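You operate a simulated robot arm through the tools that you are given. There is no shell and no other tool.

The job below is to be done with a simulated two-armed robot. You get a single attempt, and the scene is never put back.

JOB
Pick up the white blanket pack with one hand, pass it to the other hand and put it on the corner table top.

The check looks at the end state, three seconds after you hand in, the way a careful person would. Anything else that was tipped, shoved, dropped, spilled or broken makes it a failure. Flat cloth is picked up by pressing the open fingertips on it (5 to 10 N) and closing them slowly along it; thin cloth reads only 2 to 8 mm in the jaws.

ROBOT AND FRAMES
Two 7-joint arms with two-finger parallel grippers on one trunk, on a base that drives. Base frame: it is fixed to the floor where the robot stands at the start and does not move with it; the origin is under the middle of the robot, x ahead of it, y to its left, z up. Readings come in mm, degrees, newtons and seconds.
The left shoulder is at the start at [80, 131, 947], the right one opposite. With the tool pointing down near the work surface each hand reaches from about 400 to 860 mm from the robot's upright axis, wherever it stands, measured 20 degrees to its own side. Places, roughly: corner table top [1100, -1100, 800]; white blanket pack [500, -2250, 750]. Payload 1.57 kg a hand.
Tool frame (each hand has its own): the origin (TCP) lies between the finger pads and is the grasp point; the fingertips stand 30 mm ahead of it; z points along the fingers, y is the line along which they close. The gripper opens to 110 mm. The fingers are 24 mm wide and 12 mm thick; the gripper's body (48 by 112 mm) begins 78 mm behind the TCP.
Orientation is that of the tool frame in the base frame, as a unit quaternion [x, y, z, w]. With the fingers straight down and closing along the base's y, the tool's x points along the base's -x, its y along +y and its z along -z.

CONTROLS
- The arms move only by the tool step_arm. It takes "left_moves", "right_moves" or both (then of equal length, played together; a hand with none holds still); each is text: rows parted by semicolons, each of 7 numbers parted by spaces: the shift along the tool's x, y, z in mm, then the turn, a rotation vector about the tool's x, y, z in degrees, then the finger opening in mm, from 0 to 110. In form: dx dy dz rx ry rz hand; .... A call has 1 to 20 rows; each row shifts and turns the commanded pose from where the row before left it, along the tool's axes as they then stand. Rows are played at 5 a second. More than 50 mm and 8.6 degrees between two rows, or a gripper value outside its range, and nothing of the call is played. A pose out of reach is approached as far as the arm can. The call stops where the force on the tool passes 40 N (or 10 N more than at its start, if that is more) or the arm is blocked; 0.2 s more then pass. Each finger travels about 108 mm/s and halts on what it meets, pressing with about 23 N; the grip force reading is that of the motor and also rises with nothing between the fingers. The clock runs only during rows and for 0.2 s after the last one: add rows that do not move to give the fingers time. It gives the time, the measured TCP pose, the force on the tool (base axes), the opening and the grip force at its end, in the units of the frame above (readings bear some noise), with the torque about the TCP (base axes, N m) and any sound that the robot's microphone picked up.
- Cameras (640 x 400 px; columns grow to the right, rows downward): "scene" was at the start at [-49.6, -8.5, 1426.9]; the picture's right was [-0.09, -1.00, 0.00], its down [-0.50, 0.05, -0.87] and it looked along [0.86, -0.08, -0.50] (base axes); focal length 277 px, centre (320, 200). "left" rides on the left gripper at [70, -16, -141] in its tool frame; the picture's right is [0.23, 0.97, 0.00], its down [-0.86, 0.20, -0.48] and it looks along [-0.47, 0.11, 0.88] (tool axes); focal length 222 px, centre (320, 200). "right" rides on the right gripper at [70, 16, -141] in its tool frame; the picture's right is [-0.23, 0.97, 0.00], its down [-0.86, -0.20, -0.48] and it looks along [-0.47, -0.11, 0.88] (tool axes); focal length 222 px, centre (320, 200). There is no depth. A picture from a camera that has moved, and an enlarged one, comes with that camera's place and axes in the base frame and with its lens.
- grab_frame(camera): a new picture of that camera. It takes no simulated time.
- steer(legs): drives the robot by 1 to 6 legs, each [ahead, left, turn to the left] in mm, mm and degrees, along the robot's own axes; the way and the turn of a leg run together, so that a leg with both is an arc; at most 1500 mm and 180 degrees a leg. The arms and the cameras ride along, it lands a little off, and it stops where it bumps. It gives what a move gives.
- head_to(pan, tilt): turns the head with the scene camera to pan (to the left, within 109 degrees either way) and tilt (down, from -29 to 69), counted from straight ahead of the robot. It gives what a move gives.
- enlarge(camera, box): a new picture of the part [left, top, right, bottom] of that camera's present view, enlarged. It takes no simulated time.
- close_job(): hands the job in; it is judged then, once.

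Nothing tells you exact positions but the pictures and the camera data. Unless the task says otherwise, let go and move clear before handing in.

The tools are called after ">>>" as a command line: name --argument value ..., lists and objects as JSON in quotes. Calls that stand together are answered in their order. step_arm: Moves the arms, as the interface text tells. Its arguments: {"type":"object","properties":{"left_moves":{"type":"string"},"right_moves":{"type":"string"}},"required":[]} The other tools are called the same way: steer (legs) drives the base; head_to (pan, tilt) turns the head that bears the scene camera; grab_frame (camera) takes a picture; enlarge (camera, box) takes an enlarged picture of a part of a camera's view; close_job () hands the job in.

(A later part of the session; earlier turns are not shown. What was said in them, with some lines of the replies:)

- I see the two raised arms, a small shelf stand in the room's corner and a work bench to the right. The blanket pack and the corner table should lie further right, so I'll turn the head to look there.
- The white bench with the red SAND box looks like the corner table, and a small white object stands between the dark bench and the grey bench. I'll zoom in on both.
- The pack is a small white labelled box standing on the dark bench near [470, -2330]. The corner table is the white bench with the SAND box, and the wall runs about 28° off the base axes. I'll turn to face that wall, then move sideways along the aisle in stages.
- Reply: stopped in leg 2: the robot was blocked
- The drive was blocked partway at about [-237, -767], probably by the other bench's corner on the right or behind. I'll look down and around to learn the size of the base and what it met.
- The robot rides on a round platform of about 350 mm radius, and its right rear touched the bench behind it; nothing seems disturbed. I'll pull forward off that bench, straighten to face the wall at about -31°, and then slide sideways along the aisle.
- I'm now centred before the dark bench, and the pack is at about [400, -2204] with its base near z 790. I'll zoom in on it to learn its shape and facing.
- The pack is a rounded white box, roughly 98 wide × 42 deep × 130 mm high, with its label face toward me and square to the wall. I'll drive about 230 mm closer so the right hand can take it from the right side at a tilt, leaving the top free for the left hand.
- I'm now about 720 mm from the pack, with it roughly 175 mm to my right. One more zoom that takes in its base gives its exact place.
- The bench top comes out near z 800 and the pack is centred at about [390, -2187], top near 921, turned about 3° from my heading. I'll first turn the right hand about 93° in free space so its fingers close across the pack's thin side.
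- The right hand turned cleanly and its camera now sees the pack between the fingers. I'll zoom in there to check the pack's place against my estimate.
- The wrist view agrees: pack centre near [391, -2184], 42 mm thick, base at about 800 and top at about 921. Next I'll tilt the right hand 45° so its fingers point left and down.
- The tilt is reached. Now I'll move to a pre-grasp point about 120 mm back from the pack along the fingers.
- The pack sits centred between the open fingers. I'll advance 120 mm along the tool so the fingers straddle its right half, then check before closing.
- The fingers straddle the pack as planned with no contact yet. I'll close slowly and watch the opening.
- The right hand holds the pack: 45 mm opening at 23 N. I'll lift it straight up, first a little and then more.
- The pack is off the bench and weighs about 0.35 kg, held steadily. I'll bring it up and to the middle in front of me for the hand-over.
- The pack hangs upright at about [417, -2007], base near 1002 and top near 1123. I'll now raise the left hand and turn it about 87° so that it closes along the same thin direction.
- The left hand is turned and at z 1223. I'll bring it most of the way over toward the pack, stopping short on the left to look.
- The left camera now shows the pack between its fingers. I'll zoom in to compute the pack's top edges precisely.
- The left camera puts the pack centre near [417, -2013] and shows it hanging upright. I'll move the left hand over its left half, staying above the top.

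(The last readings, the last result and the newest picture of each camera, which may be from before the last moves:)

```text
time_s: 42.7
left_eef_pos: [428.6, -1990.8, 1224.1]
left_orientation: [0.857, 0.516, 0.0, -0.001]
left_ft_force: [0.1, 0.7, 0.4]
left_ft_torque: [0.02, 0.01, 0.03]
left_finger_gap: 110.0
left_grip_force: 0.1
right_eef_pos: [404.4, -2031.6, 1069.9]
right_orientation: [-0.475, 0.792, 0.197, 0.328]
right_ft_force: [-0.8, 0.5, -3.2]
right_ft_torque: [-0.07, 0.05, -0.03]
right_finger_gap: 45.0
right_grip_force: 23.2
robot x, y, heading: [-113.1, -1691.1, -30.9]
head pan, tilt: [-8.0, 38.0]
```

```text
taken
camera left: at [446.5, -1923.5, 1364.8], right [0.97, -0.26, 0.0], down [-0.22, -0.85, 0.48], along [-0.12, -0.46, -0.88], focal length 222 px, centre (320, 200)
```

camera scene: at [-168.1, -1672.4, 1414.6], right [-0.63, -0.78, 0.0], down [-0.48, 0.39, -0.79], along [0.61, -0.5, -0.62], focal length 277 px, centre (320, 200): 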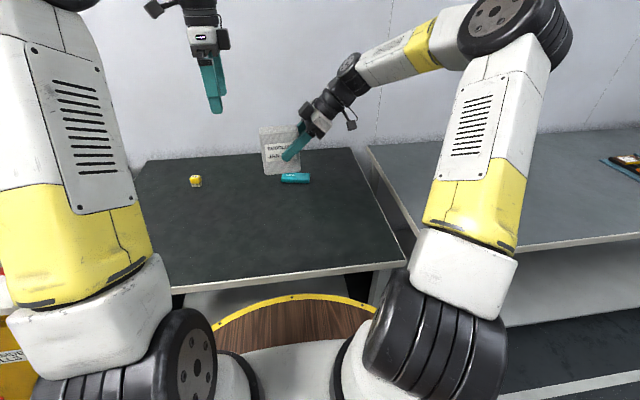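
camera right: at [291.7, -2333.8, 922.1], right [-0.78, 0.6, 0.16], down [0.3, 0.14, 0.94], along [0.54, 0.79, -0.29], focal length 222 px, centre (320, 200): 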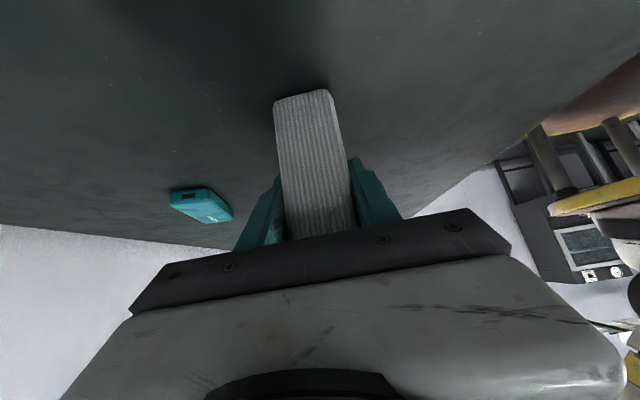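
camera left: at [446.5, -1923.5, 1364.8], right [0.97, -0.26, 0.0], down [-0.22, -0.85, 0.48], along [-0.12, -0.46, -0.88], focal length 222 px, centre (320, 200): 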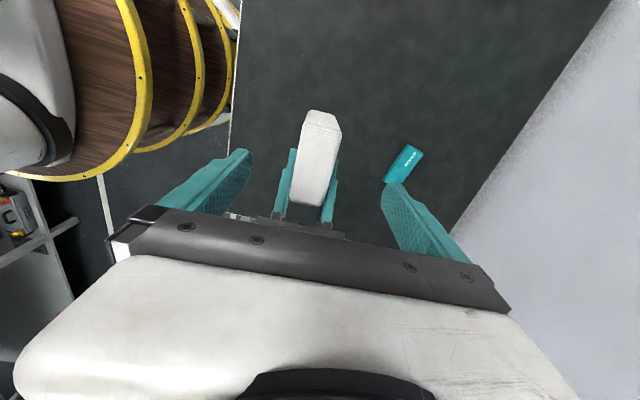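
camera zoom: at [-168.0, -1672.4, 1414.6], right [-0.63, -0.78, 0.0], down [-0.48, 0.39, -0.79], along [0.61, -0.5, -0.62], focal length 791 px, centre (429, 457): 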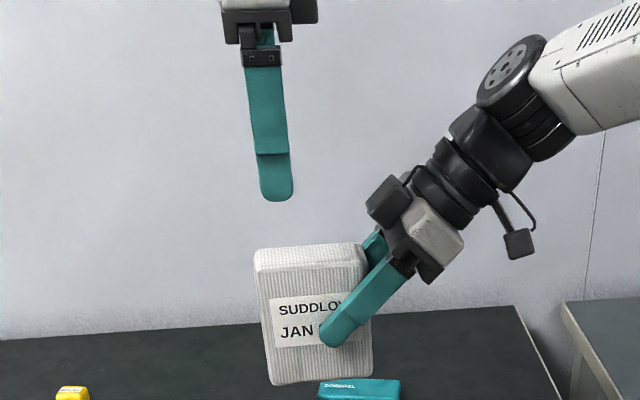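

Both hands are clear of each other and the pack is centred under the left hand. I'll lower the left hand about 129 mm so its fingers straddle the upper left half of the pack.

>>> step_arm --left_moves "0 0 18 0 0 0 110; 0 0 18 0 0 0 110; 0 0 18 0 0 0 110; 0 0 18 0 0 0 110; 0 0 18 0 0 0 110; 0 0 18 0 0 0 110; 0 0 12 0 0 0 110; 0 0 9 0 0 0 110; 0 0 0 0 0 0 110"

>>> enlarge --camera "scene" --box '[170, 40, 394, 180]'

>>> grab_frame --camera "left"

```text
time_s: 44.7
left_eef_pos: [427.9, -1990.5, 1094.0]
left_orientation: [0.857, 0.515, -0.001, 0.0]
left_ft_force: [0.0, 0.1, -0.3]
left_ft_torque: [0.01, 0.0, 0.05]
left_finger_gap: 109.9
left_grip_force: 0.0
right_eef_pos: [404.5, -2032.0, 1070.3]
right_orientation: [-0.475, 0.793, 0.197, 0.328]
right_ft_force: [1.0, -0.1, -2.6]
right_ft_torque: [-0.1, 0.02, -0.01]
right_finger_gap: 45.0
right_grip_force: 22.5
robot x, y, heading: [-118.2, -1687.7, -30.9]
head pan, tilt: [-8.0, 38.0]
```

```text
2.86 times, centred on (282, 110) of scene
camera zoom: at [-168.0, -1672.5, 1414.6], right [-0.63, -0.78, 0.0], down [-0.48, 0.39, -0.79], along [0.61, -0.5, -0.62], focal length 791 px, centre (429, 457)
```

zoom: 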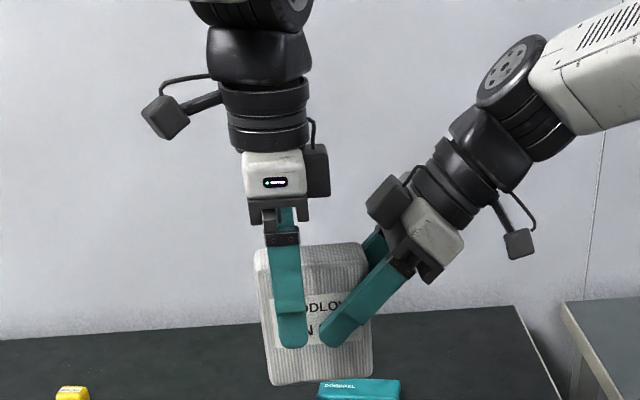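

```text
taken
camera left: at [446.5, -1923.0, 1235.7], right [0.97, -0.26, 0.0], down [-0.22, -0.85, 0.48], along [-0.12, -0.46, -0.88], focal length 222 px, centre (320, 200)
```

left: 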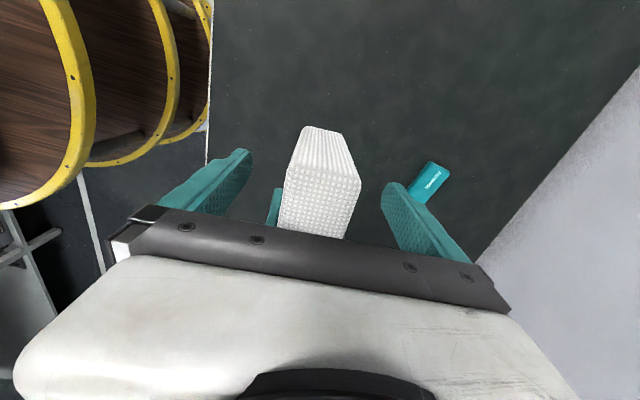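

The left fingers straddle the pack's upper left half and clear the right fingers. I'll close the left hand slowly while the right still holds.

>>> step_arm --left_moves "0 0 0 0 0 0 80; 0 0 0 0 0 0 64; 0 0 0 0 0 0 56; 0 0 0 0 0 0 52; 0 0 0 0 0 0 49; 0 0 0 0 0 0 46; 0 0 0 0 0 0 43; 0 0 0 0 0 0 38; 0 0 0 0 0 0 30; 0 0 0 0 0 0 20; 0 0 0 0 0 0 10; 0 0 0 0 0 0 10"

>>> enlarge --camera "scene" --box '[170, 40, 394, 180]'

```text
time_s: 47.3
left_eef_pos: [427.9, -1990.0, 1095.2]
left_orientation: [0.858, 0.514, 0.0, -0.002]
left_ft_force: [-21.1, 11.4, 5.2]
left_ft_torque: [-0.48, 0.0, -0.8]
left_finger_gap: 44.9
left_grip_force: 22.7
right_eef_pos: [405.2, -2032.8, 1070.1]
right_orientation: [-0.475, 0.793, 0.196, 0.328]
right_ft_force: [20.2, -10.8, -8.1]
right_ft_torque: [0.48, 0.73, -0.38]
right_finger_gap: 44.8
right_grip_force: 23.2
robot x, y, heading: [-115.7, -1693.8, -31.0]
head pan, tilt: [-8.0, 38.0]
```

```text
2.86 times, centred on (282, 110) of scene
camera zoom: at [-168.0, -1672.5, 1414.6], right [-0.63, -0.78, 0.0], down [-0.48, 0.39, -0.79], along [0.61, -0.5, -0.62], focal length 791 px, centre (429, 457)
```

zoom: 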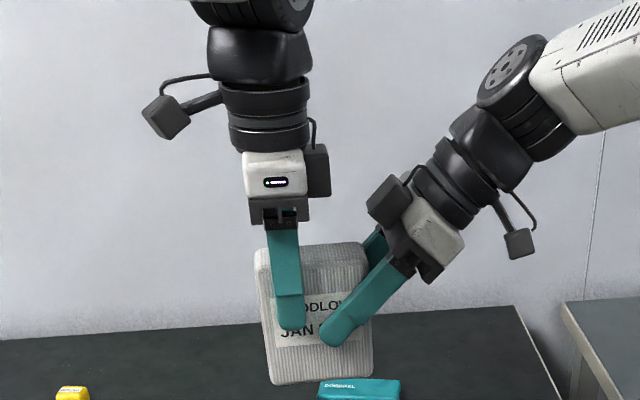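

The left hand also grips at 45 mm, but the hands are pushing against each other by about 24 N because the left sits slightly too far forward. I'll ease the left hand back a couple of millimetres to relieve that.

>>> step_arm --left_moves "0 -1 0 0 0 0 10; 0 -1 0 0 0 0 10; 0 0 0 0 0 0 10"

```text
time_s: 48.1
left_eef_pos: [426.1, -1988.6, 1095.5]
left_orientation: [0.857, 0.516, 0.0, -0.001]
left_ft_force: [-12.3, 6.7, 1.3]
left_ft_torque: [0.24, 0.5, -0.14]
left_finger_gap: 44.8
left_grip_force: 22.7
right_eef_pos: [403.7, -2031.4, 1070.4]
right_orientation: [-0.475, 0.792, 0.197, 0.328]
right_ft_force: [12.6, -6.0, -4.3]
right_ft_torque: [-0.19, -0.1, -0.54]
right_finger_gap: 45.2
right_grip_force: 23.0
robot x, y, heading: [-114.7, -1688.9, -31.0]
head pan, tilt: [-8.0, 38.0]
```

That halved the push. Two more millimetres the same way should nearly null it.

>>> step_arm --left_moves "0 -1 0 0 0 0 10; 0 -1 0 0 0 0 10; 0 0 0 0 0 0 10"

```text
time_s: 48.9
left_eef_pos: [426.3, -1988.8, 1095.6]
left_orientation: [0.857, 0.516, 0.0, 0.001]
left_ft_force: [4.1, -1.6, 0.2]
left_ft_torque: [0.11, 1.13, 0.36]
left_finger_gap: 45.0
left_grip_force: 23.3
right_eef_pos: [403.1, -2030.2, 1070.7]
right_orientation: [-0.476, 0.792, 0.198, 0.328]
right_ft_force: [-4.1, 2.7, -1.2]
right_ft_torque: [-0.08, -1.27, -0.11]
right_finger_gap: 45.0
right_grip_force: 23.0
robot x, y, heading: [-117.3, -1688.7, -30.9]
head pan, tilt: [-8.0, 38.0]
```

The cross force is now about 4 N and both hands hold firmly. I'll open the right hand step by step.

>>> step_arm --right_moves "0 0 0 0 0 0 46; 0 0 0 0 0 0 50; 0 0 0 0 0 0 56; 0 0 0 0 0 0 64; 0 0 0 0 0 0 80; 0 0 0 0 0 0 100; 0 0 0 0 0 0 110; 0 0 0 0 0 0 110"

>>> enlarge --camera "scene" --box '[170, 40, 394, 180]'

>>> grab_frame --camera "right"

```text
time_s: 50.7
left_eef_pos: [424.9, -1988.8, 1095.6]
left_orientation: [0.857, 0.515, 0.0, 0.0]
left_ft_force: [-0.8, -0.3, -0.3]
left_ft_torque: [0.05, -0.01, -0.01]
left_finger_gap: 45.0
left_grip_force: 22.5
right_eef_pos: [404.3, -2032.5, 1070.3]
right_orientation: [-0.475, 0.793, 0.197, 0.327]
right_ft_force: [-0.3, 0.6, -0.9]
right_ft_torque: [0.02, -0.01, -0.02]
right_finger_gap: 109.8
right_grip_force: 0.1
robot x, y, heading: [-115.0, -1690.1, -31.0]
head pan, tilt: [-8.0, 38.0]
```

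```text
2.86 times, centred on (282, 110) of scene
camera zoom: at [-168.0, -1672.5, 1414.6], right [-0.63, -0.78, 0.0], down [-0.48, 0.39, -0.79], along [0.61, -0.5, -0.62], focal length 791 px, centre (429, 457)
```

zoom: 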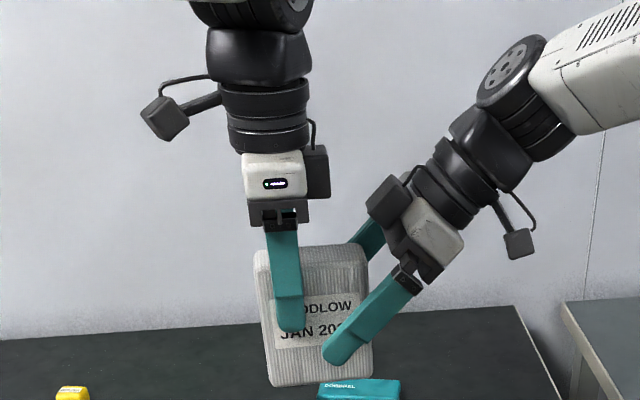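

```text
taken
camera right: at [319.1, -2157.0, 1121.4], right [-0.78, 0.6, 0.16], down [0.3, 0.14, 0.94], along [0.54, 0.79, -0.29], focal length 222 px, centre (320, 200)
```

right: 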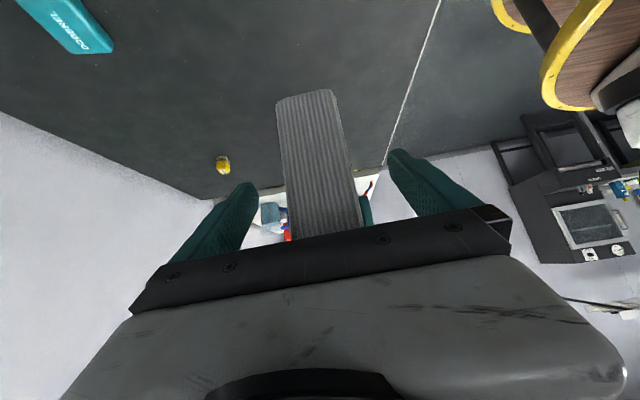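

The right hand is open and the left hand alone holds the pack. I'll draw the right hand back along its own axis, up and to the right.

>>> step_arm --right_moves "0 0 -5 0 0 0 110; 0 0 -10 0 0 0 110; 0 0 -20 0 0 0 110; 0 0 -25 0 0 0 110; 0 0 -30 0 0 0 110; 0 0 -30 0 0 0 110; 0 0 -30 0 0 0 110; 0 0 0 0 0 0 110"

>>> grab_frame --camera "scene"

>>> enlarge --camera "scene" --box '[170, 40, 394, 180]'

```text
time_s: 52.5
left_eef_pos: [424.0, -1988.8, 1095.8]
left_orientation: [0.857, 0.516, 0.0, 0.0]
left_ft_force: [0.7, -0.2, -0.2]
left_ft_torque: [0.07, -0.03, 0.0]
left_finger_gap: 44.7
left_grip_force: 22.4
right_eef_pos: [353.2, -2126.5, 1177.3]
right_orientation: [-0.475, 0.792, 0.197, 0.328]
right_ft_force: [0.9, -0.1, 0.9]
right_ft_torque: [0.01, -0.01, 0.0]
right_finger_gap: 110.0
right_grip_force: 0.0
robot x, y, heading: [-114.6, -1691.0, -31.1]
head pan, tilt: [-8.0, 38.0]
```

```text
taken
camera scene: at [-168.0, -1672.5, 1414.6], right [-0.63, -0.78, 0.0], down [-0.48, 0.39, -0.79], along [0.61, -0.5, -0.62], focal length 277 px, centre (320, 200)
```

scene: 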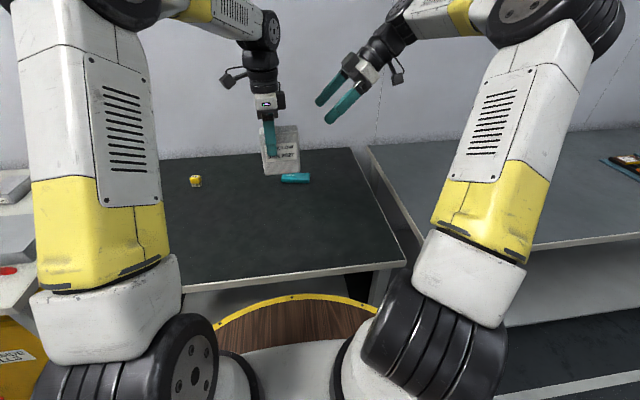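

```text
2.86 times, centred on (282, 110) of scene
camera zoom: at [-168.0, -1672.5, 1414.6], right [-0.63, -0.78, 0.0], down [-0.48, 0.39, -0.79], along [0.61, -0.5, -0.62], focal length 791 px, centre (429, 457)
```

zoom: 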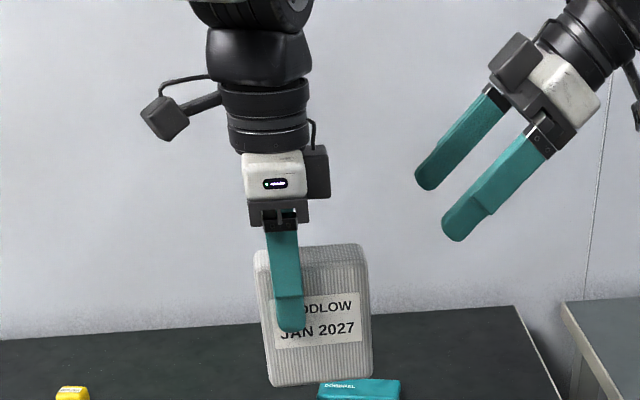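

The hand-over is complete: the left hand alone holds the pack and the right hand is clear. I'll raise the pack above everything on the benches, then back off and drive left to the corner table.

>>> step_arm --left_moves "0 0 -22 0 0 0 10; 0 0 -22 0 0 0 10; 0 0 -22 0 0 0 10; 0 0 -22 0 0 0 10; 0 0 -22 0 0 0 10; 0 0 0 0 0 0 10"

>>> steer --legs '[[-170, 0, 0], [0, 500, 0], [0, 500, 0]]'

>>> head_to --pan 5 --tilt 35

>>> grab_frame --camera "scene"

>>> grab_frame --camera "left"

```text
time_s: 53.9
left_eef_pos: [425.2, -1988.6, 1205.1]
left_orientation: [0.857, 0.515, 0.001, 0.0]
left_ft_force: [0.3, -0.5, -3.3]
left_ft_torque: [0.06, -0.03, -0.01]
left_finger_gap: 44.7
left_grip_force: 23.2
right_eef_pos: [354.1, -2124.7, 1177.9]
right_orientation: [-0.475, 0.792, 0.197, 0.329]
right_ft_force: [-0.1, 0.3, -0.8]
right_ft_torque: [0.01, -0.03, 0.0]
right_finger_gap: 110.0
right_grip_force: 0.1
robot x, y, heading: [-114.4, -1691.6, -31.1]
head pan, tilt: [-8.0, 38.0]
```

```text
time_s: 60.5
left_eef_pos: [795.4, -1042.1, 1204.3]
left_orientation: [0.858, 0.514, 0.0, 0.001]
left_ft_force: [0.1, -0.7, -4.5]
left_ft_torque: [0.09, -0.04, 0.0]
left_finger_gap: 45.1
left_grip_force: 23.6
right_eef_pos: [724.6, -1180.6, 1177.4]
right_orientation: [-0.474, 0.793, 0.196, 0.329]
right_ft_force: [0.2, -0.3, 0.1]
right_ft_torque: [-0.01, 0.02, 0.01]
right_finger_gap: 110.0
right_grip_force: 0.0
robot x, y, heading: [258.3, -748.4, -31.1]
head pan, tilt: [-8.0, 38.0]
```

```text
time_s: 61.2
left_eef_pos: [795.0, -1042.0, 1205.0]
left_orientation: [0.858, 0.514, 0.0, 0.0]
left_ft_force: [0.4, 0.4, -4.0]
left_ft_torque: [0.07, -0.06, 0.0]
left_finger_gap: 44.8
left_grip_force: 22.6
right_eef_pos: [724.3, -1180.6, 1176.9]
right_orientation: [-0.474, 0.793, 0.197, 0.328]
right_ft_force: [-0.3, -0.5, -0.2]
right_ft_torque: [-0.04, -0.04, -0.02]
right_finger_gap: 110.2
right_grip_force: 0.1
robot x, y, heading: [257.9, -742.4, -31.2]
head pan, tilt: [5.0, 35.0]
```

```text
taken
camera scene: at [215.4, -709.9, 1419.1], right [-0.44, -0.9, 0.0], down [-0.52, 0.25, -0.82], along [0.73, -0.36, -0.57], focal length 277 px, centre (320, 200)
```

scene: 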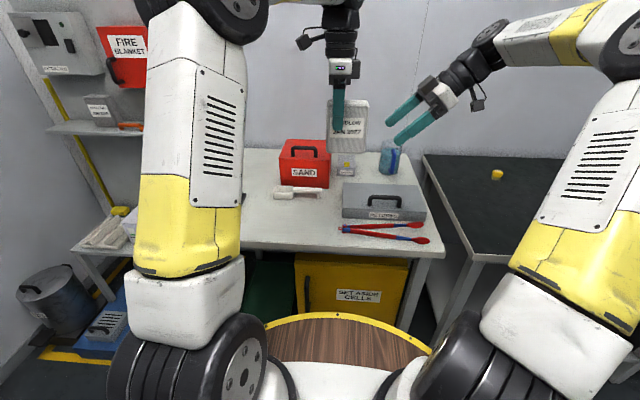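

```text
taken
camera left: at [813.9, -975.3, 1345.5], right [0.97, -0.26, 0.0], down [-0.23, -0.85, 0.48], along [-0.12, -0.46, -0.88], focal length 222 px, centre (320, 200)
```

left: 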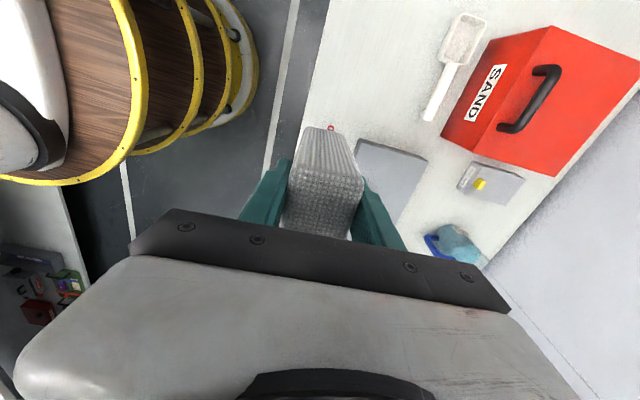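

I'm now in front of the corner table with the pack still held firmly. I'll look closely at the table to choose a free spot.

>>> enlarge --camera "scene" --box '[220, 120, 460, 270]'

>>> head_to --pan 40 --tilt 30

>>> grab_frame --camera "scene"

```text
2.67 times, centred on (340, 195) of scene
camera zoom: at [215.4, -709.9, 1419.1], right [-0.44, -0.9, 0.0], down [-0.52, 0.25, -0.82], along [0.73, -0.36, -0.57], focal length 738 px, centre (267, 213)
```

zoom: 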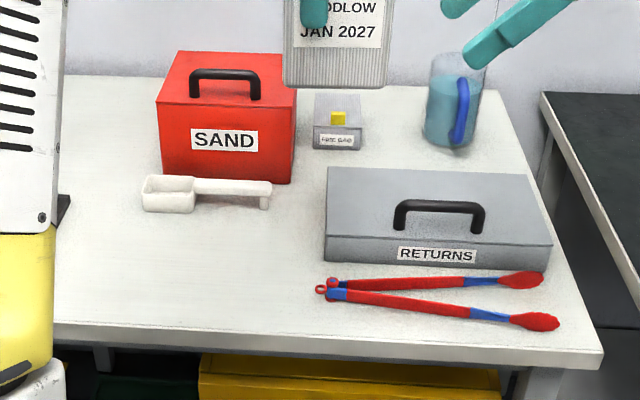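

```text
time_s: 62.2
left_eef_pos: [795.1, -1042.7, 1204.5]
left_orientation: [0.857, 0.515, -0.001, 0.0]
left_ft_force: [0.9, 1.0, -3.5]
left_ft_torque: [0.05, -0.04, 0.0]
left_finger_gap: 44.8
left_grip_force: 23.6
right_eef_pos: [724.9, -1179.6, 1177.3]
right_orientation: [-0.473, 0.794, 0.196, 0.329]
right_ft_force: [-0.5, -0.1, -1.1]
right_ft_torque: [-0.02, -0.01, 0.02]
right_finger_gap: 110.1
right_grip_force: 0.1
robot x, y, heading: [255.6, -742.5, -30.7]
head pan, tilt: [40.0, 30.0]
```

```text
taken
camera scene: at [225.8, -657.2, 1426.9], right [0.15, -0.99, 0.0], down [-0.49, -0.08, -0.87], along [0.86, 0.13, -0.5], focal length 277 px, centre (320, 200)
```

scene: 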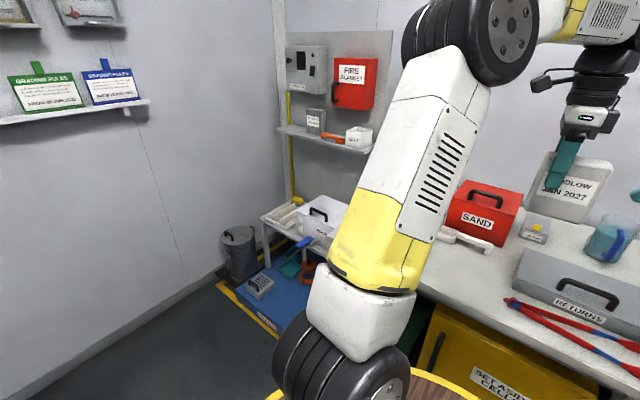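

There is a free strip on the table in front of the white scoop and left of the red tongs, around [920, -985]. I'll shift the left hand over that spot at full height first.

>>> step_arm --left_moves "16 10 0 0 0 0 10; 20 13 0 0 0 0 10; 22 14 0 0 0 0 10; 22 14 0 0 0 0 10; 22 14 0 0 0 0 10; 18 11.5 0 0 0 0 10; 13.1 8 0 0 0 0 10; 0 0 0 0 0 0 10"

>>> head_to --pan 5 --tilt 38

>>> grab_frame --camera "scene"

>>> grab_frame --camera "left"

>>> grab_frame --camera "right"

```text
time_s: 64.0
left_eef_pos: [933.5, -964.6, 1204.1]
left_orientation: [0.858, 0.514, 0.0, -0.001]
left_ft_force: [-0.2, -0.1, -2.9]
left_ft_torque: [0.03, 0.01, -0.03]
left_finger_gap: 45.1
left_grip_force: 22.4
right_eef_pos: [725.0, -1180.3, 1177.1]
right_orientation: [-0.474, 0.793, 0.196, 0.328]
right_ft_force: [0.7, 0.0, 0.7]
right_ft_torque: [0.01, -0.01, 0.04]
right_finger_gap: 109.8
right_grip_force: 0.1
robot x, y, heading: [252.7, -742.6, -31.2]
head pan, tilt: [40.0, 30.0]
```

```text
time_s: 65.0
left_eef_pos: [932.7, -965.3, 1204.8]
left_orientation: [0.858, 0.514, 0.0, 0.0]
left_ft_force: [-0.4, -0.2, -3.1]
left_ft_torque: [0.07, -0.03, -0.02]
left_finger_gap: 44.9
left_grip_force: 22.6
right_eef_pos: [723.8, -1180.0, 1177.6]
right_orientation: [-0.475, 0.793, 0.197, 0.328]
right_ft_force: [0.2, -0.5, -0.1]
right_ft_torque: [0.02, -0.03, -0.04]
right_finger_gap: 109.8
right_grip_force: 0.2
robot x, y, heading: [256.0, -742.4, -31.0]
head pan, tilt: [5.0, 38.0]
```

```text
taken
camera scene: at [214.0, -709.0, 1414.6], right [-0.44, -0.9, 0.0], down [-0.55, 0.27, -0.79], along [0.71, -0.35, -0.62], focal length 277 px, centre (320, 200)
```

scene: 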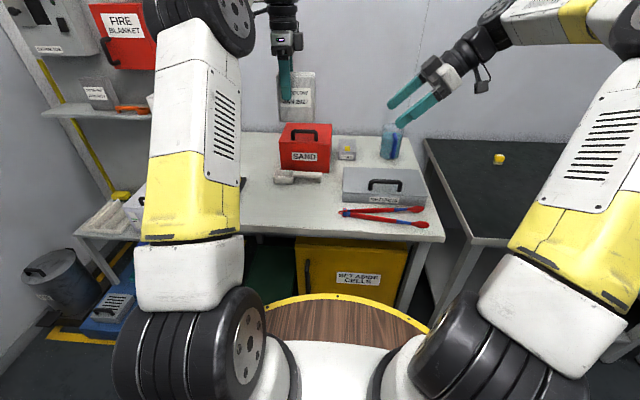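

```text
taken
camera left: at [951.4, -898.3, 1345.5], right [0.97, -0.26, 0.0], down [-0.23, -0.85, 0.48], along [-0.12, -0.46, -0.88], focal length 222 px, centre (320, 200)
```

left: 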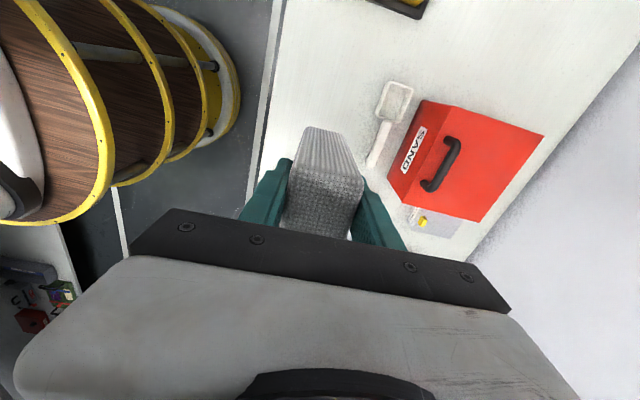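

```text
taken
camera right: at [639.4, -1304.7, 1228.4], right [-0.78, 0.6, 0.16], down [0.3, 0.14, 0.94], along [0.55, 0.79, -0.29], focal length 222 px, centre (320, 200)
```

right: 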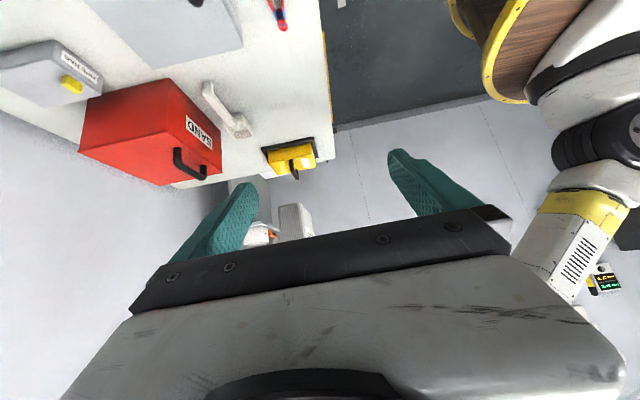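

The pack is over the free strip; a yellow box on a black tray stands further left on the table, well clear at about 190 mm. I'll zoom in with the left camera to check that the pack hangs straight.

>>> enlarge --camera "left" --box '[240, 100, 400, 225]'

>>> enlarge --camera "scene" --box '[200, 20, 456, 180]'

```text
3.20 times, centred on (320, 162) of left
camera zoom: at [951.4, -898.3, 1345.5], right [0.97, -0.26, 0.0], down [-0.23, -0.85, 0.48], along [-0.12, -0.46, -0.88], focal length 711 px, centre (320, 320)
```

zoom: 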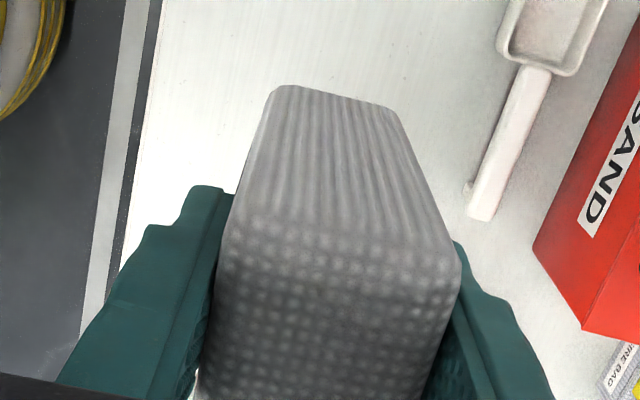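

```text
2.50 times, centred on (328, 100) of scene
camera zoom: at [214.0, -709.0, 1414.6], right [-0.44, -0.9, 0.0], down [-0.55, 0.27, -0.79], along [0.71, -0.35, -0.62], focal length 692 px, centre (300, 450)
```

zoom: 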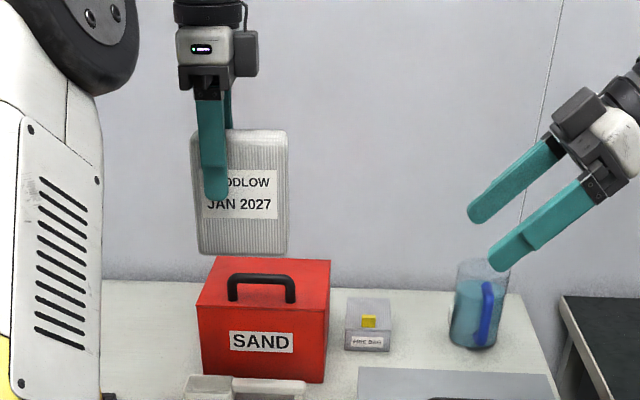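

The pack is centred as expected, perhaps 1–2° lower on its right side. I'll zoom further to measure that before setting it down.

>>> enlarge --camera "scene" --box '[268, 60, 324, 130]'

```text
5.71 times, centred on (296, 95) of scene
camera zoom: at [214.0, -709.0, 1414.6], right [-0.44, -0.9, 0.0], down [-0.55, 0.27, -0.79], along [0.71, -0.35, -0.62], focal length 1583 px, centre (457, 800)
```

zoom: 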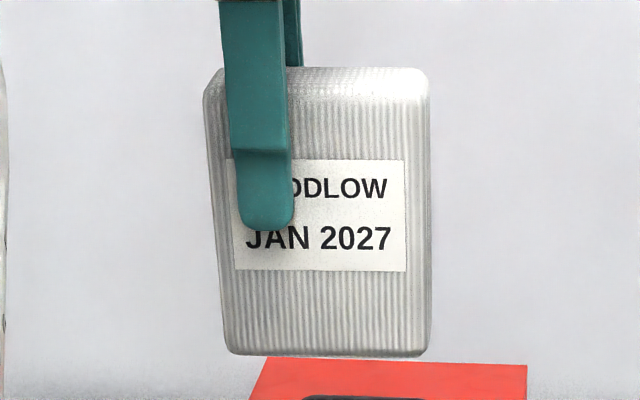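

Measured on the label and the lower edge, the pack hangs level to within a millimetre, with its base about 95 mm below the left grasp point. I'll lower it 275 mm, stopping roughly 35 mm above the table.

>>> step_arm --left_moves "0 0 20 0 0 0 10; 0 0 28 0 0 0 10; 0 0 28 0 0 0 10; 0 0 28 0 0 0 10; 0 0 28 0 0 0 10; 0 0 28 0 0 0 10; 0 0 28 0 0 0 10; 0 0 28 0 0 0 10; 0 0 25 0 0 0 10; 0 0 20 0 0 0 10; 0 0 14 0 0 0 10; 0 0 0 0 0 0 10"

>>> grab_frame --camera "scene"

>>> enlarge --camera "scene" --box '[220, 110, 444, 250]'

>>> grab_frame --camera "left"

```text
time_s: 67.7
left_eef_pos: [932.2, -964.7, 930.0]
left_orientation: [0.858, 0.514, 0.0, 0.001]
left_ft_force: [-0.3, 0.3, -4.0]
left_ft_torque: [0.08, -0.06, 0.03]
left_finger_gap: 44.7
left_grip_force: 22.3
right_eef_pos: [723.4, -1180.6, 1178.6]
right_orientation: [-0.474, 0.793, 0.196, 0.328]
right_ft_force: [0.4, -0.2, -0.3]
right_ft_torque: [-0.02, 0.01, -0.03]
right_finger_gap: 109.9
right_grip_force: 0.0
robot x, y, heading: [257.1, -743.1, -31.0]
head pan, tilt: [5.0, 38.0]
```

```text
taken
camera scene: at [213.9, -709.1, 1414.6], right [-0.44, -0.9, 0.0], down [-0.55, 0.27, -0.79], along [0.71, -0.35, -0.62], focal length 277 px, centre (320, 200)
```

scene: 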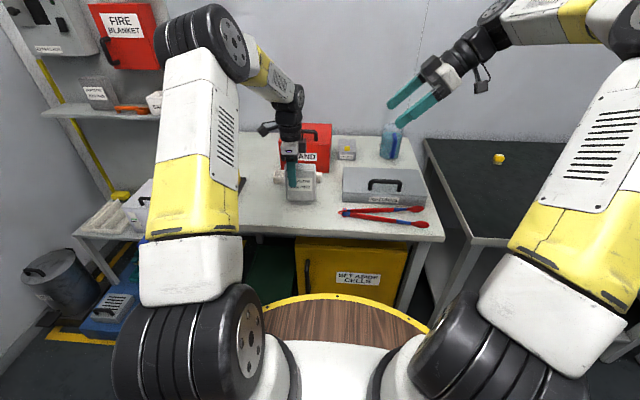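

```text
2.86 times, centred on (332, 180) of scene
camera zoom: at [213.9, -709.1, 1414.6], right [-0.44, -0.9, 0.0], down [-0.55, 0.27, -0.79], along [0.71, -0.35, -0.62], focal length 791 px, centre (286, 257)
```

zoom: 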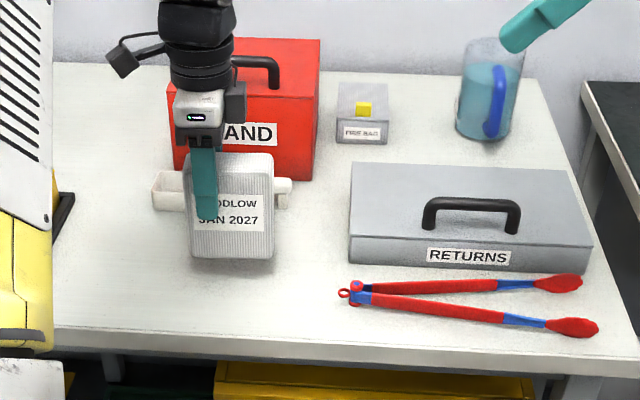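

```text
taken
camera left: at [951.1, -897.8, 1070.1], right [0.97, -0.26, 0.0], down [-0.23, -0.85, 0.48], along [-0.12, -0.46, -0.88], focal length 222 px, centre (320, 200)
```

left: 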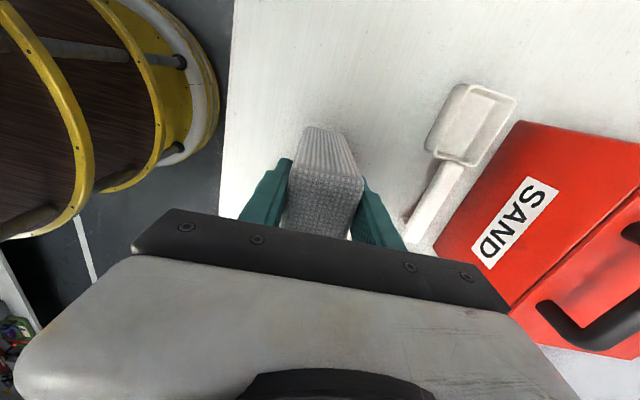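

The pack is about 35 mm above the bare table strip with clear space on all sides. I'll lower it gently and watch the force for contact.

>>> step_arm --left_moves "0 0 10 0 0 0 10; 0 0 8 0 0 0 10; 0 0 5 0 0 0 10; 0 0 2 0 0 0 10; 0 0 2 0 0 0 10; 0 0 2 0 0 0 10; 0 0 0 0 0 0 10"

```text
time_s: 69.2
left_eef_pos: [932.6, -964.5, 901.3]
left_orientation: [0.858, 0.514, 0.001, 0.001]
left_ft_force: [0.2, 0.0, -3.0]
left_ft_torque: [0.01, -0.05, -0.02]
left_finger_gap: 44.9
left_grip_force: 22.3
right_eef_pos: [724.7, -1180.7, 1177.5]
right_orientation: [-0.474, 0.793, 0.197, 0.329]
right_ft_force: [-0.5, -0.4, -0.1]
right_ft_torque: [0.0, 0.02, 0.02]
right_finger_gap: 109.7
right_grip_force: 0.1
robot x, y, heading: [257.9, -737.2, -31.2]
head pan, tilt: [5.0, 38.0]
```

No contact yet, with the base near z 806. I'll go on in 1.5 mm steps.

>>> step_arm --left_moves "0 0 1.5 0 0 0 10; 0 0 1.5 0 0 0 10; 0 0 1.5 0 0 0 10; 0 0 0 0 0 0 10"

>>> enlarge --camera "scene" --box '[260, 140, 372, 210]'

```text
time_s: 70.2
left_eef_pos: [932.0, -963.6, 895.7]
left_orientation: [0.858, 0.514, 0.0, 0.0]
left_ft_force: [-0.8, 1.0, -2.8]
left_ft_torque: [0.03, 0.0, -0.04]
left_finger_gap: 45.1
left_grip_force: 23.0
right_eef_pos: [724.4, -1181.5, 1177.2]
right_orientation: [-0.474, 0.794, 0.196, 0.328]
right_ft_force: [-0.1, 0.9, 0.1]
right_ft_torque: [0.0, -0.01, -0.02]
right_finger_gap: 110.1
right_grip_force: 0.0
robot x, y, heading: [256.8, -742.7, -31.0]
head pan, tilt: [5.0, 38.0]
```

```text
5.71 times, centred on (316, 175) of scene
camera zoom: at [213.9, -709.0, 1414.6], right [-0.44, -0.9, 0.0], down [-0.55, 0.27, -0.79], along [0.71, -0.35, -0.62], focal length 1583 px, centre (343, 343)
```

zoom: 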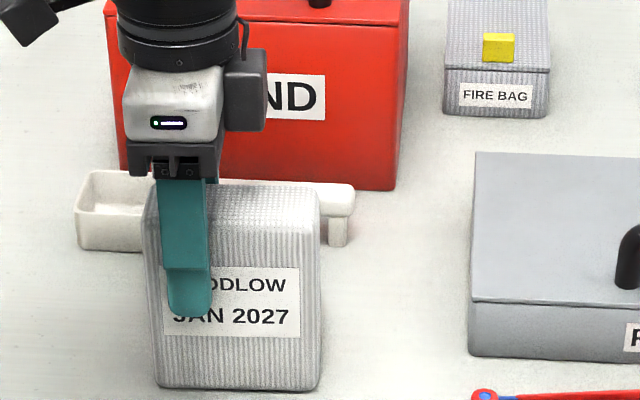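

Still the full weight on the hand, so no contact yet, but it is very near. Continuing in 1 mm steps.

>>> step_arm --left_moves "0 0 1 0 0 0 10; 0 0 1 0 0 0 10; 0 0 0 0 0 0 10"

```text
time_s: 71.0
left_eef_pos: [932.6, -966.0, 895.9]
left_orientation: [0.858, 0.514, 0.001, 0.0]
left_ft_force: [-4.7, 4.2, 19.6]
left_ft_torque: [0.05, 0.9, -0.13]
left_finger_gap: 45.0
left_grip_force: 22.7
right_eef_pos: [723.7, -1179.3, 1177.3]
right_orientation: [-0.474, 0.793, 0.196, 0.328]
right_ft_force: [0.4, 0.5, 0.0]
right_ft_torque: [0.01, -0.01, 0.0]
right_finger_gap: 110.0
right_grip_force: 0.1
robot x, y, heading: [255.7, -740.2, -31.2]
head pan, tilt: [5.0, 38.0]
```

The pack has touched down: the force rose to about 20 N upward. I'll ease up about 1 mm so that it just rests on the table before letting go.

>>> step_arm --left_moves "0 0 -0.8 0 0 0 10; 0 0 0 0 0 0 10"

```text
time_s: 71.7
left_eef_pos: [932.6, -964.0, 895.0]
left_orientation: [0.858, 0.514, 0.001, 0.0]
left_ft_force: [-2.5, 2.1, 17.3]
left_ft_torque: [0.11, 0.33, 0.04]
left_finger_gap: 44.8
left_grip_force: 22.9
right_eef_pos: [723.7, -1179.3, 1176.9]
right_orientation: [-0.475, 0.793, 0.196, 0.328]
right_ft_force: [0.2, 0.4, 0.6]
right_ft_torque: [-0.02, 0.0, 0.02]
right_finger_gap: 110.0
right_grip_force: 0.1
robot x, y, heading: [255.7, -741.3, -31.2]
head pan, tilt: [5.0, 38.0]
```

>>> step_arm --left_moves "0 0 -0.7 0 0 0 10; 0 0 0 0 0 0 10; 0 0 0 0 0 0 10"

```text
time_s: 72.5
left_eef_pos: [932.1, -964.7, 896.2]
left_orientation: [0.858, 0.514, -0.001, 0.0]
left_ft_force: [-0.6, 1.1, 8.9]
left_ft_torque: [-0.13, -0.08, -0.05]
left_finger_gap: 44.7
left_grip_force: 22.7
right_eef_pos: [723.4, -1178.9, 1176.8]
right_orientation: [-0.473, 0.793, 0.196, 0.328]
right_ft_force: [-0.2, 0.7, 0.3]
right_ft_torque: [-0.01, 0.02, 0.03]
right_finger_gap: 110.1
right_grip_force: 0.0
robot x, y, heading: [258.0, -738.7, -31.2]
head pan, tilt: [5.0, 38.0]
```

The pack rests on the table with about 9 N of light pressure left. I'll open the left fingers slowly.

>>> step_arm --left_moves "0 0 -0.3 0 0 0 40; 0 0 0 0 0 0 44; 0 0 0 0 0 0 45; 0 0 0 0 0 0 46; 0 0 0 0 0 0 48; 0 0 0 0 0 0 51; 0 0 0 0 0 0 56; 0 0 0 0 0 0 64; 0 0 0 0 0 0 76; 0 0 0 0 0 0 90; 0 0 0 0 0 0 90"

>>> enlarge --camera "scene" --box '[260, 140, 372, 210]'

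>>> grab_frame --camera "left"

```text
time_s: 74.8
left_eef_pos: [931.7, -965.2, 894.8]
left_orientation: [0.857, 0.515, 0.0, 0.001]
left_ft_force: [-0.7, 0.0, 0.7]
left_ft_torque: [0.02, -0.03, 0.03]
left_finger_gap: 89.9
left_grip_force: 0.1
right_eef_pos: [724.2, -1179.2, 1177.7]
right_orientation: [-0.474, 0.793, 0.196, 0.328]
right_ft_force: [-0.4, 0.2, -0.3]
right_ft_torque: [0.02, -0.03, 0.05]
right_finger_gap: 110.0
right_grip_force: 0.0
robot x, y, heading: [256.7, -742.4, -31.2]
head pan, tilt: [5.0, 38.0]
```

```text
5.71 times, centred on (316, 175) of scene
camera zoom: at [213.8, -709.0, 1414.6], right [-0.44, -0.9, 0.0], down [-0.55, 0.27, -0.79], along [0.71, -0.35, -0.62], focal length 1583 px, centre (343, 343)
```

zoom: 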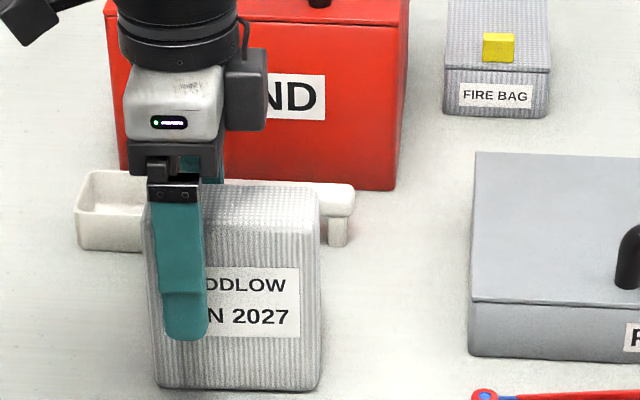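

```text
taken
camera left: at [950.9, -897.9, 1036.9], right [0.97, -0.26, 0.0], down [-0.23, -0.85, 0.48], along [-0.12, -0.46, -0.88], focal length 222 px, centre (320, 200)
```

left: 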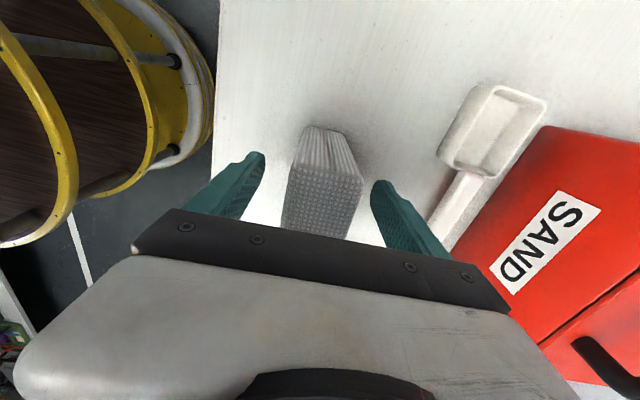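

The pack stands free on the table with the fingers open around it, touching nothing. I'll raise the left hand straight up and clear.

>>> step_arm --left_moves "0 0 -8 0 0 0 90; 0 0 -15 0 0 0 90; 0 0 -22 0 0 0 90; 0 0 -25 0 0 0 90; 0 0 -28 0 0 0 90; 0 0 -28 0 0 0 90; 0 0 -28 0 0 0 90; 0 0 -28 0 0 0 90; 0 0 -28 0 0 0 90; 0 0 -28 0 0 0 90; 0 0 -20 0 0 0 90; 0 0 0 0 0 0 90"

>>> grab_frame --camera "scene"

>>> enlarge --camera "scene" --box '[220, 110, 460, 260]'

```text
time_s: 77.5
left_eef_pos: [932.6, -964.7, 1155.8]
left_orientation: [0.857, 0.515, 0.0, 0.0]
left_ft_force: [1.0, -0.4, 0.0]
left_ft_torque: [-0.01, -0.02, 0.02]
left_finger_gap: 90.1
left_grip_force: 0.0
right_eef_pos: [724.4, -1180.0, 1177.3]
right_orientation: [-0.474, 0.793, 0.196, 0.328]
right_ft_force: [0.5, -0.4, -0.2]
right_ft_torque: [0.01, 0.03, -0.02]
right_finger_gap: 109.9
right_grip_force: 0.0
robot x, y, heading: [255.5, -743.6, -31.3]
head pan, tilt: [5.0, 38.0]
```

```text
taken
camera scene: at [213.8, -709.0, 1414.6], right [-0.44, -0.9, 0.0], down [-0.55, 0.27, -0.79], along [0.71, -0.35, -0.62], focal length 277 px, centre (320, 200)
```

scene: 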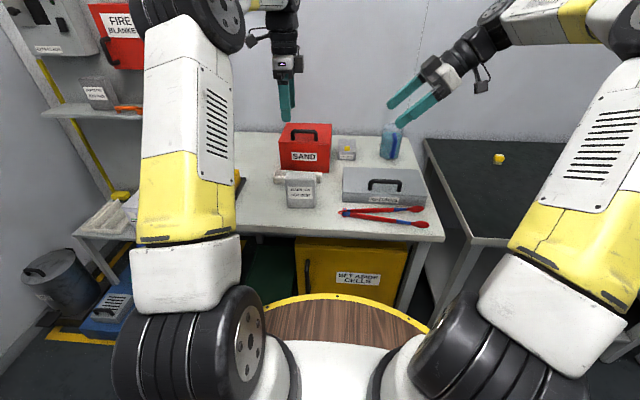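

```text
2.67 times, centred on (340, 185) of scene
camera zoom: at [213.8, -709.0, 1414.6], right [-0.44, -0.9, 0.0], down [-0.55, 0.27, -0.79], along [0.71, -0.35, -0.62], focal length 738 px, centre (267, 240)
```

zoom: 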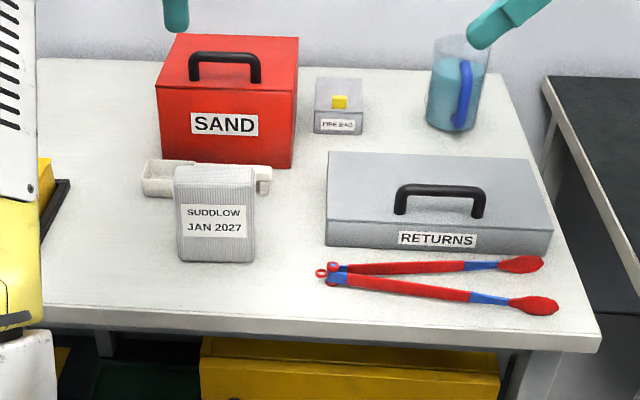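

The pack stands upright and free on the corner table top, the other items are where they were, and both hands are well clear. I'm handing the job in.

>>> close_job

```text
The job is handed in.
```

The white blanket pack is now standing upright on the corner table, in the clear strip in front of the scoop and left of the red tongs. I picked it up with the right hand, passed it to the left hand in the air, and set it down with the left. I then let go, moved both hands clear and handed the job in.

On the way to the pack, the base bumped the corner of the bench behind it and stopped. The picture right after showed everything on that bench still upright. I did not look at that bench again before handing in. Nothing else was touched, and the other items on the corner table look undisturbed.
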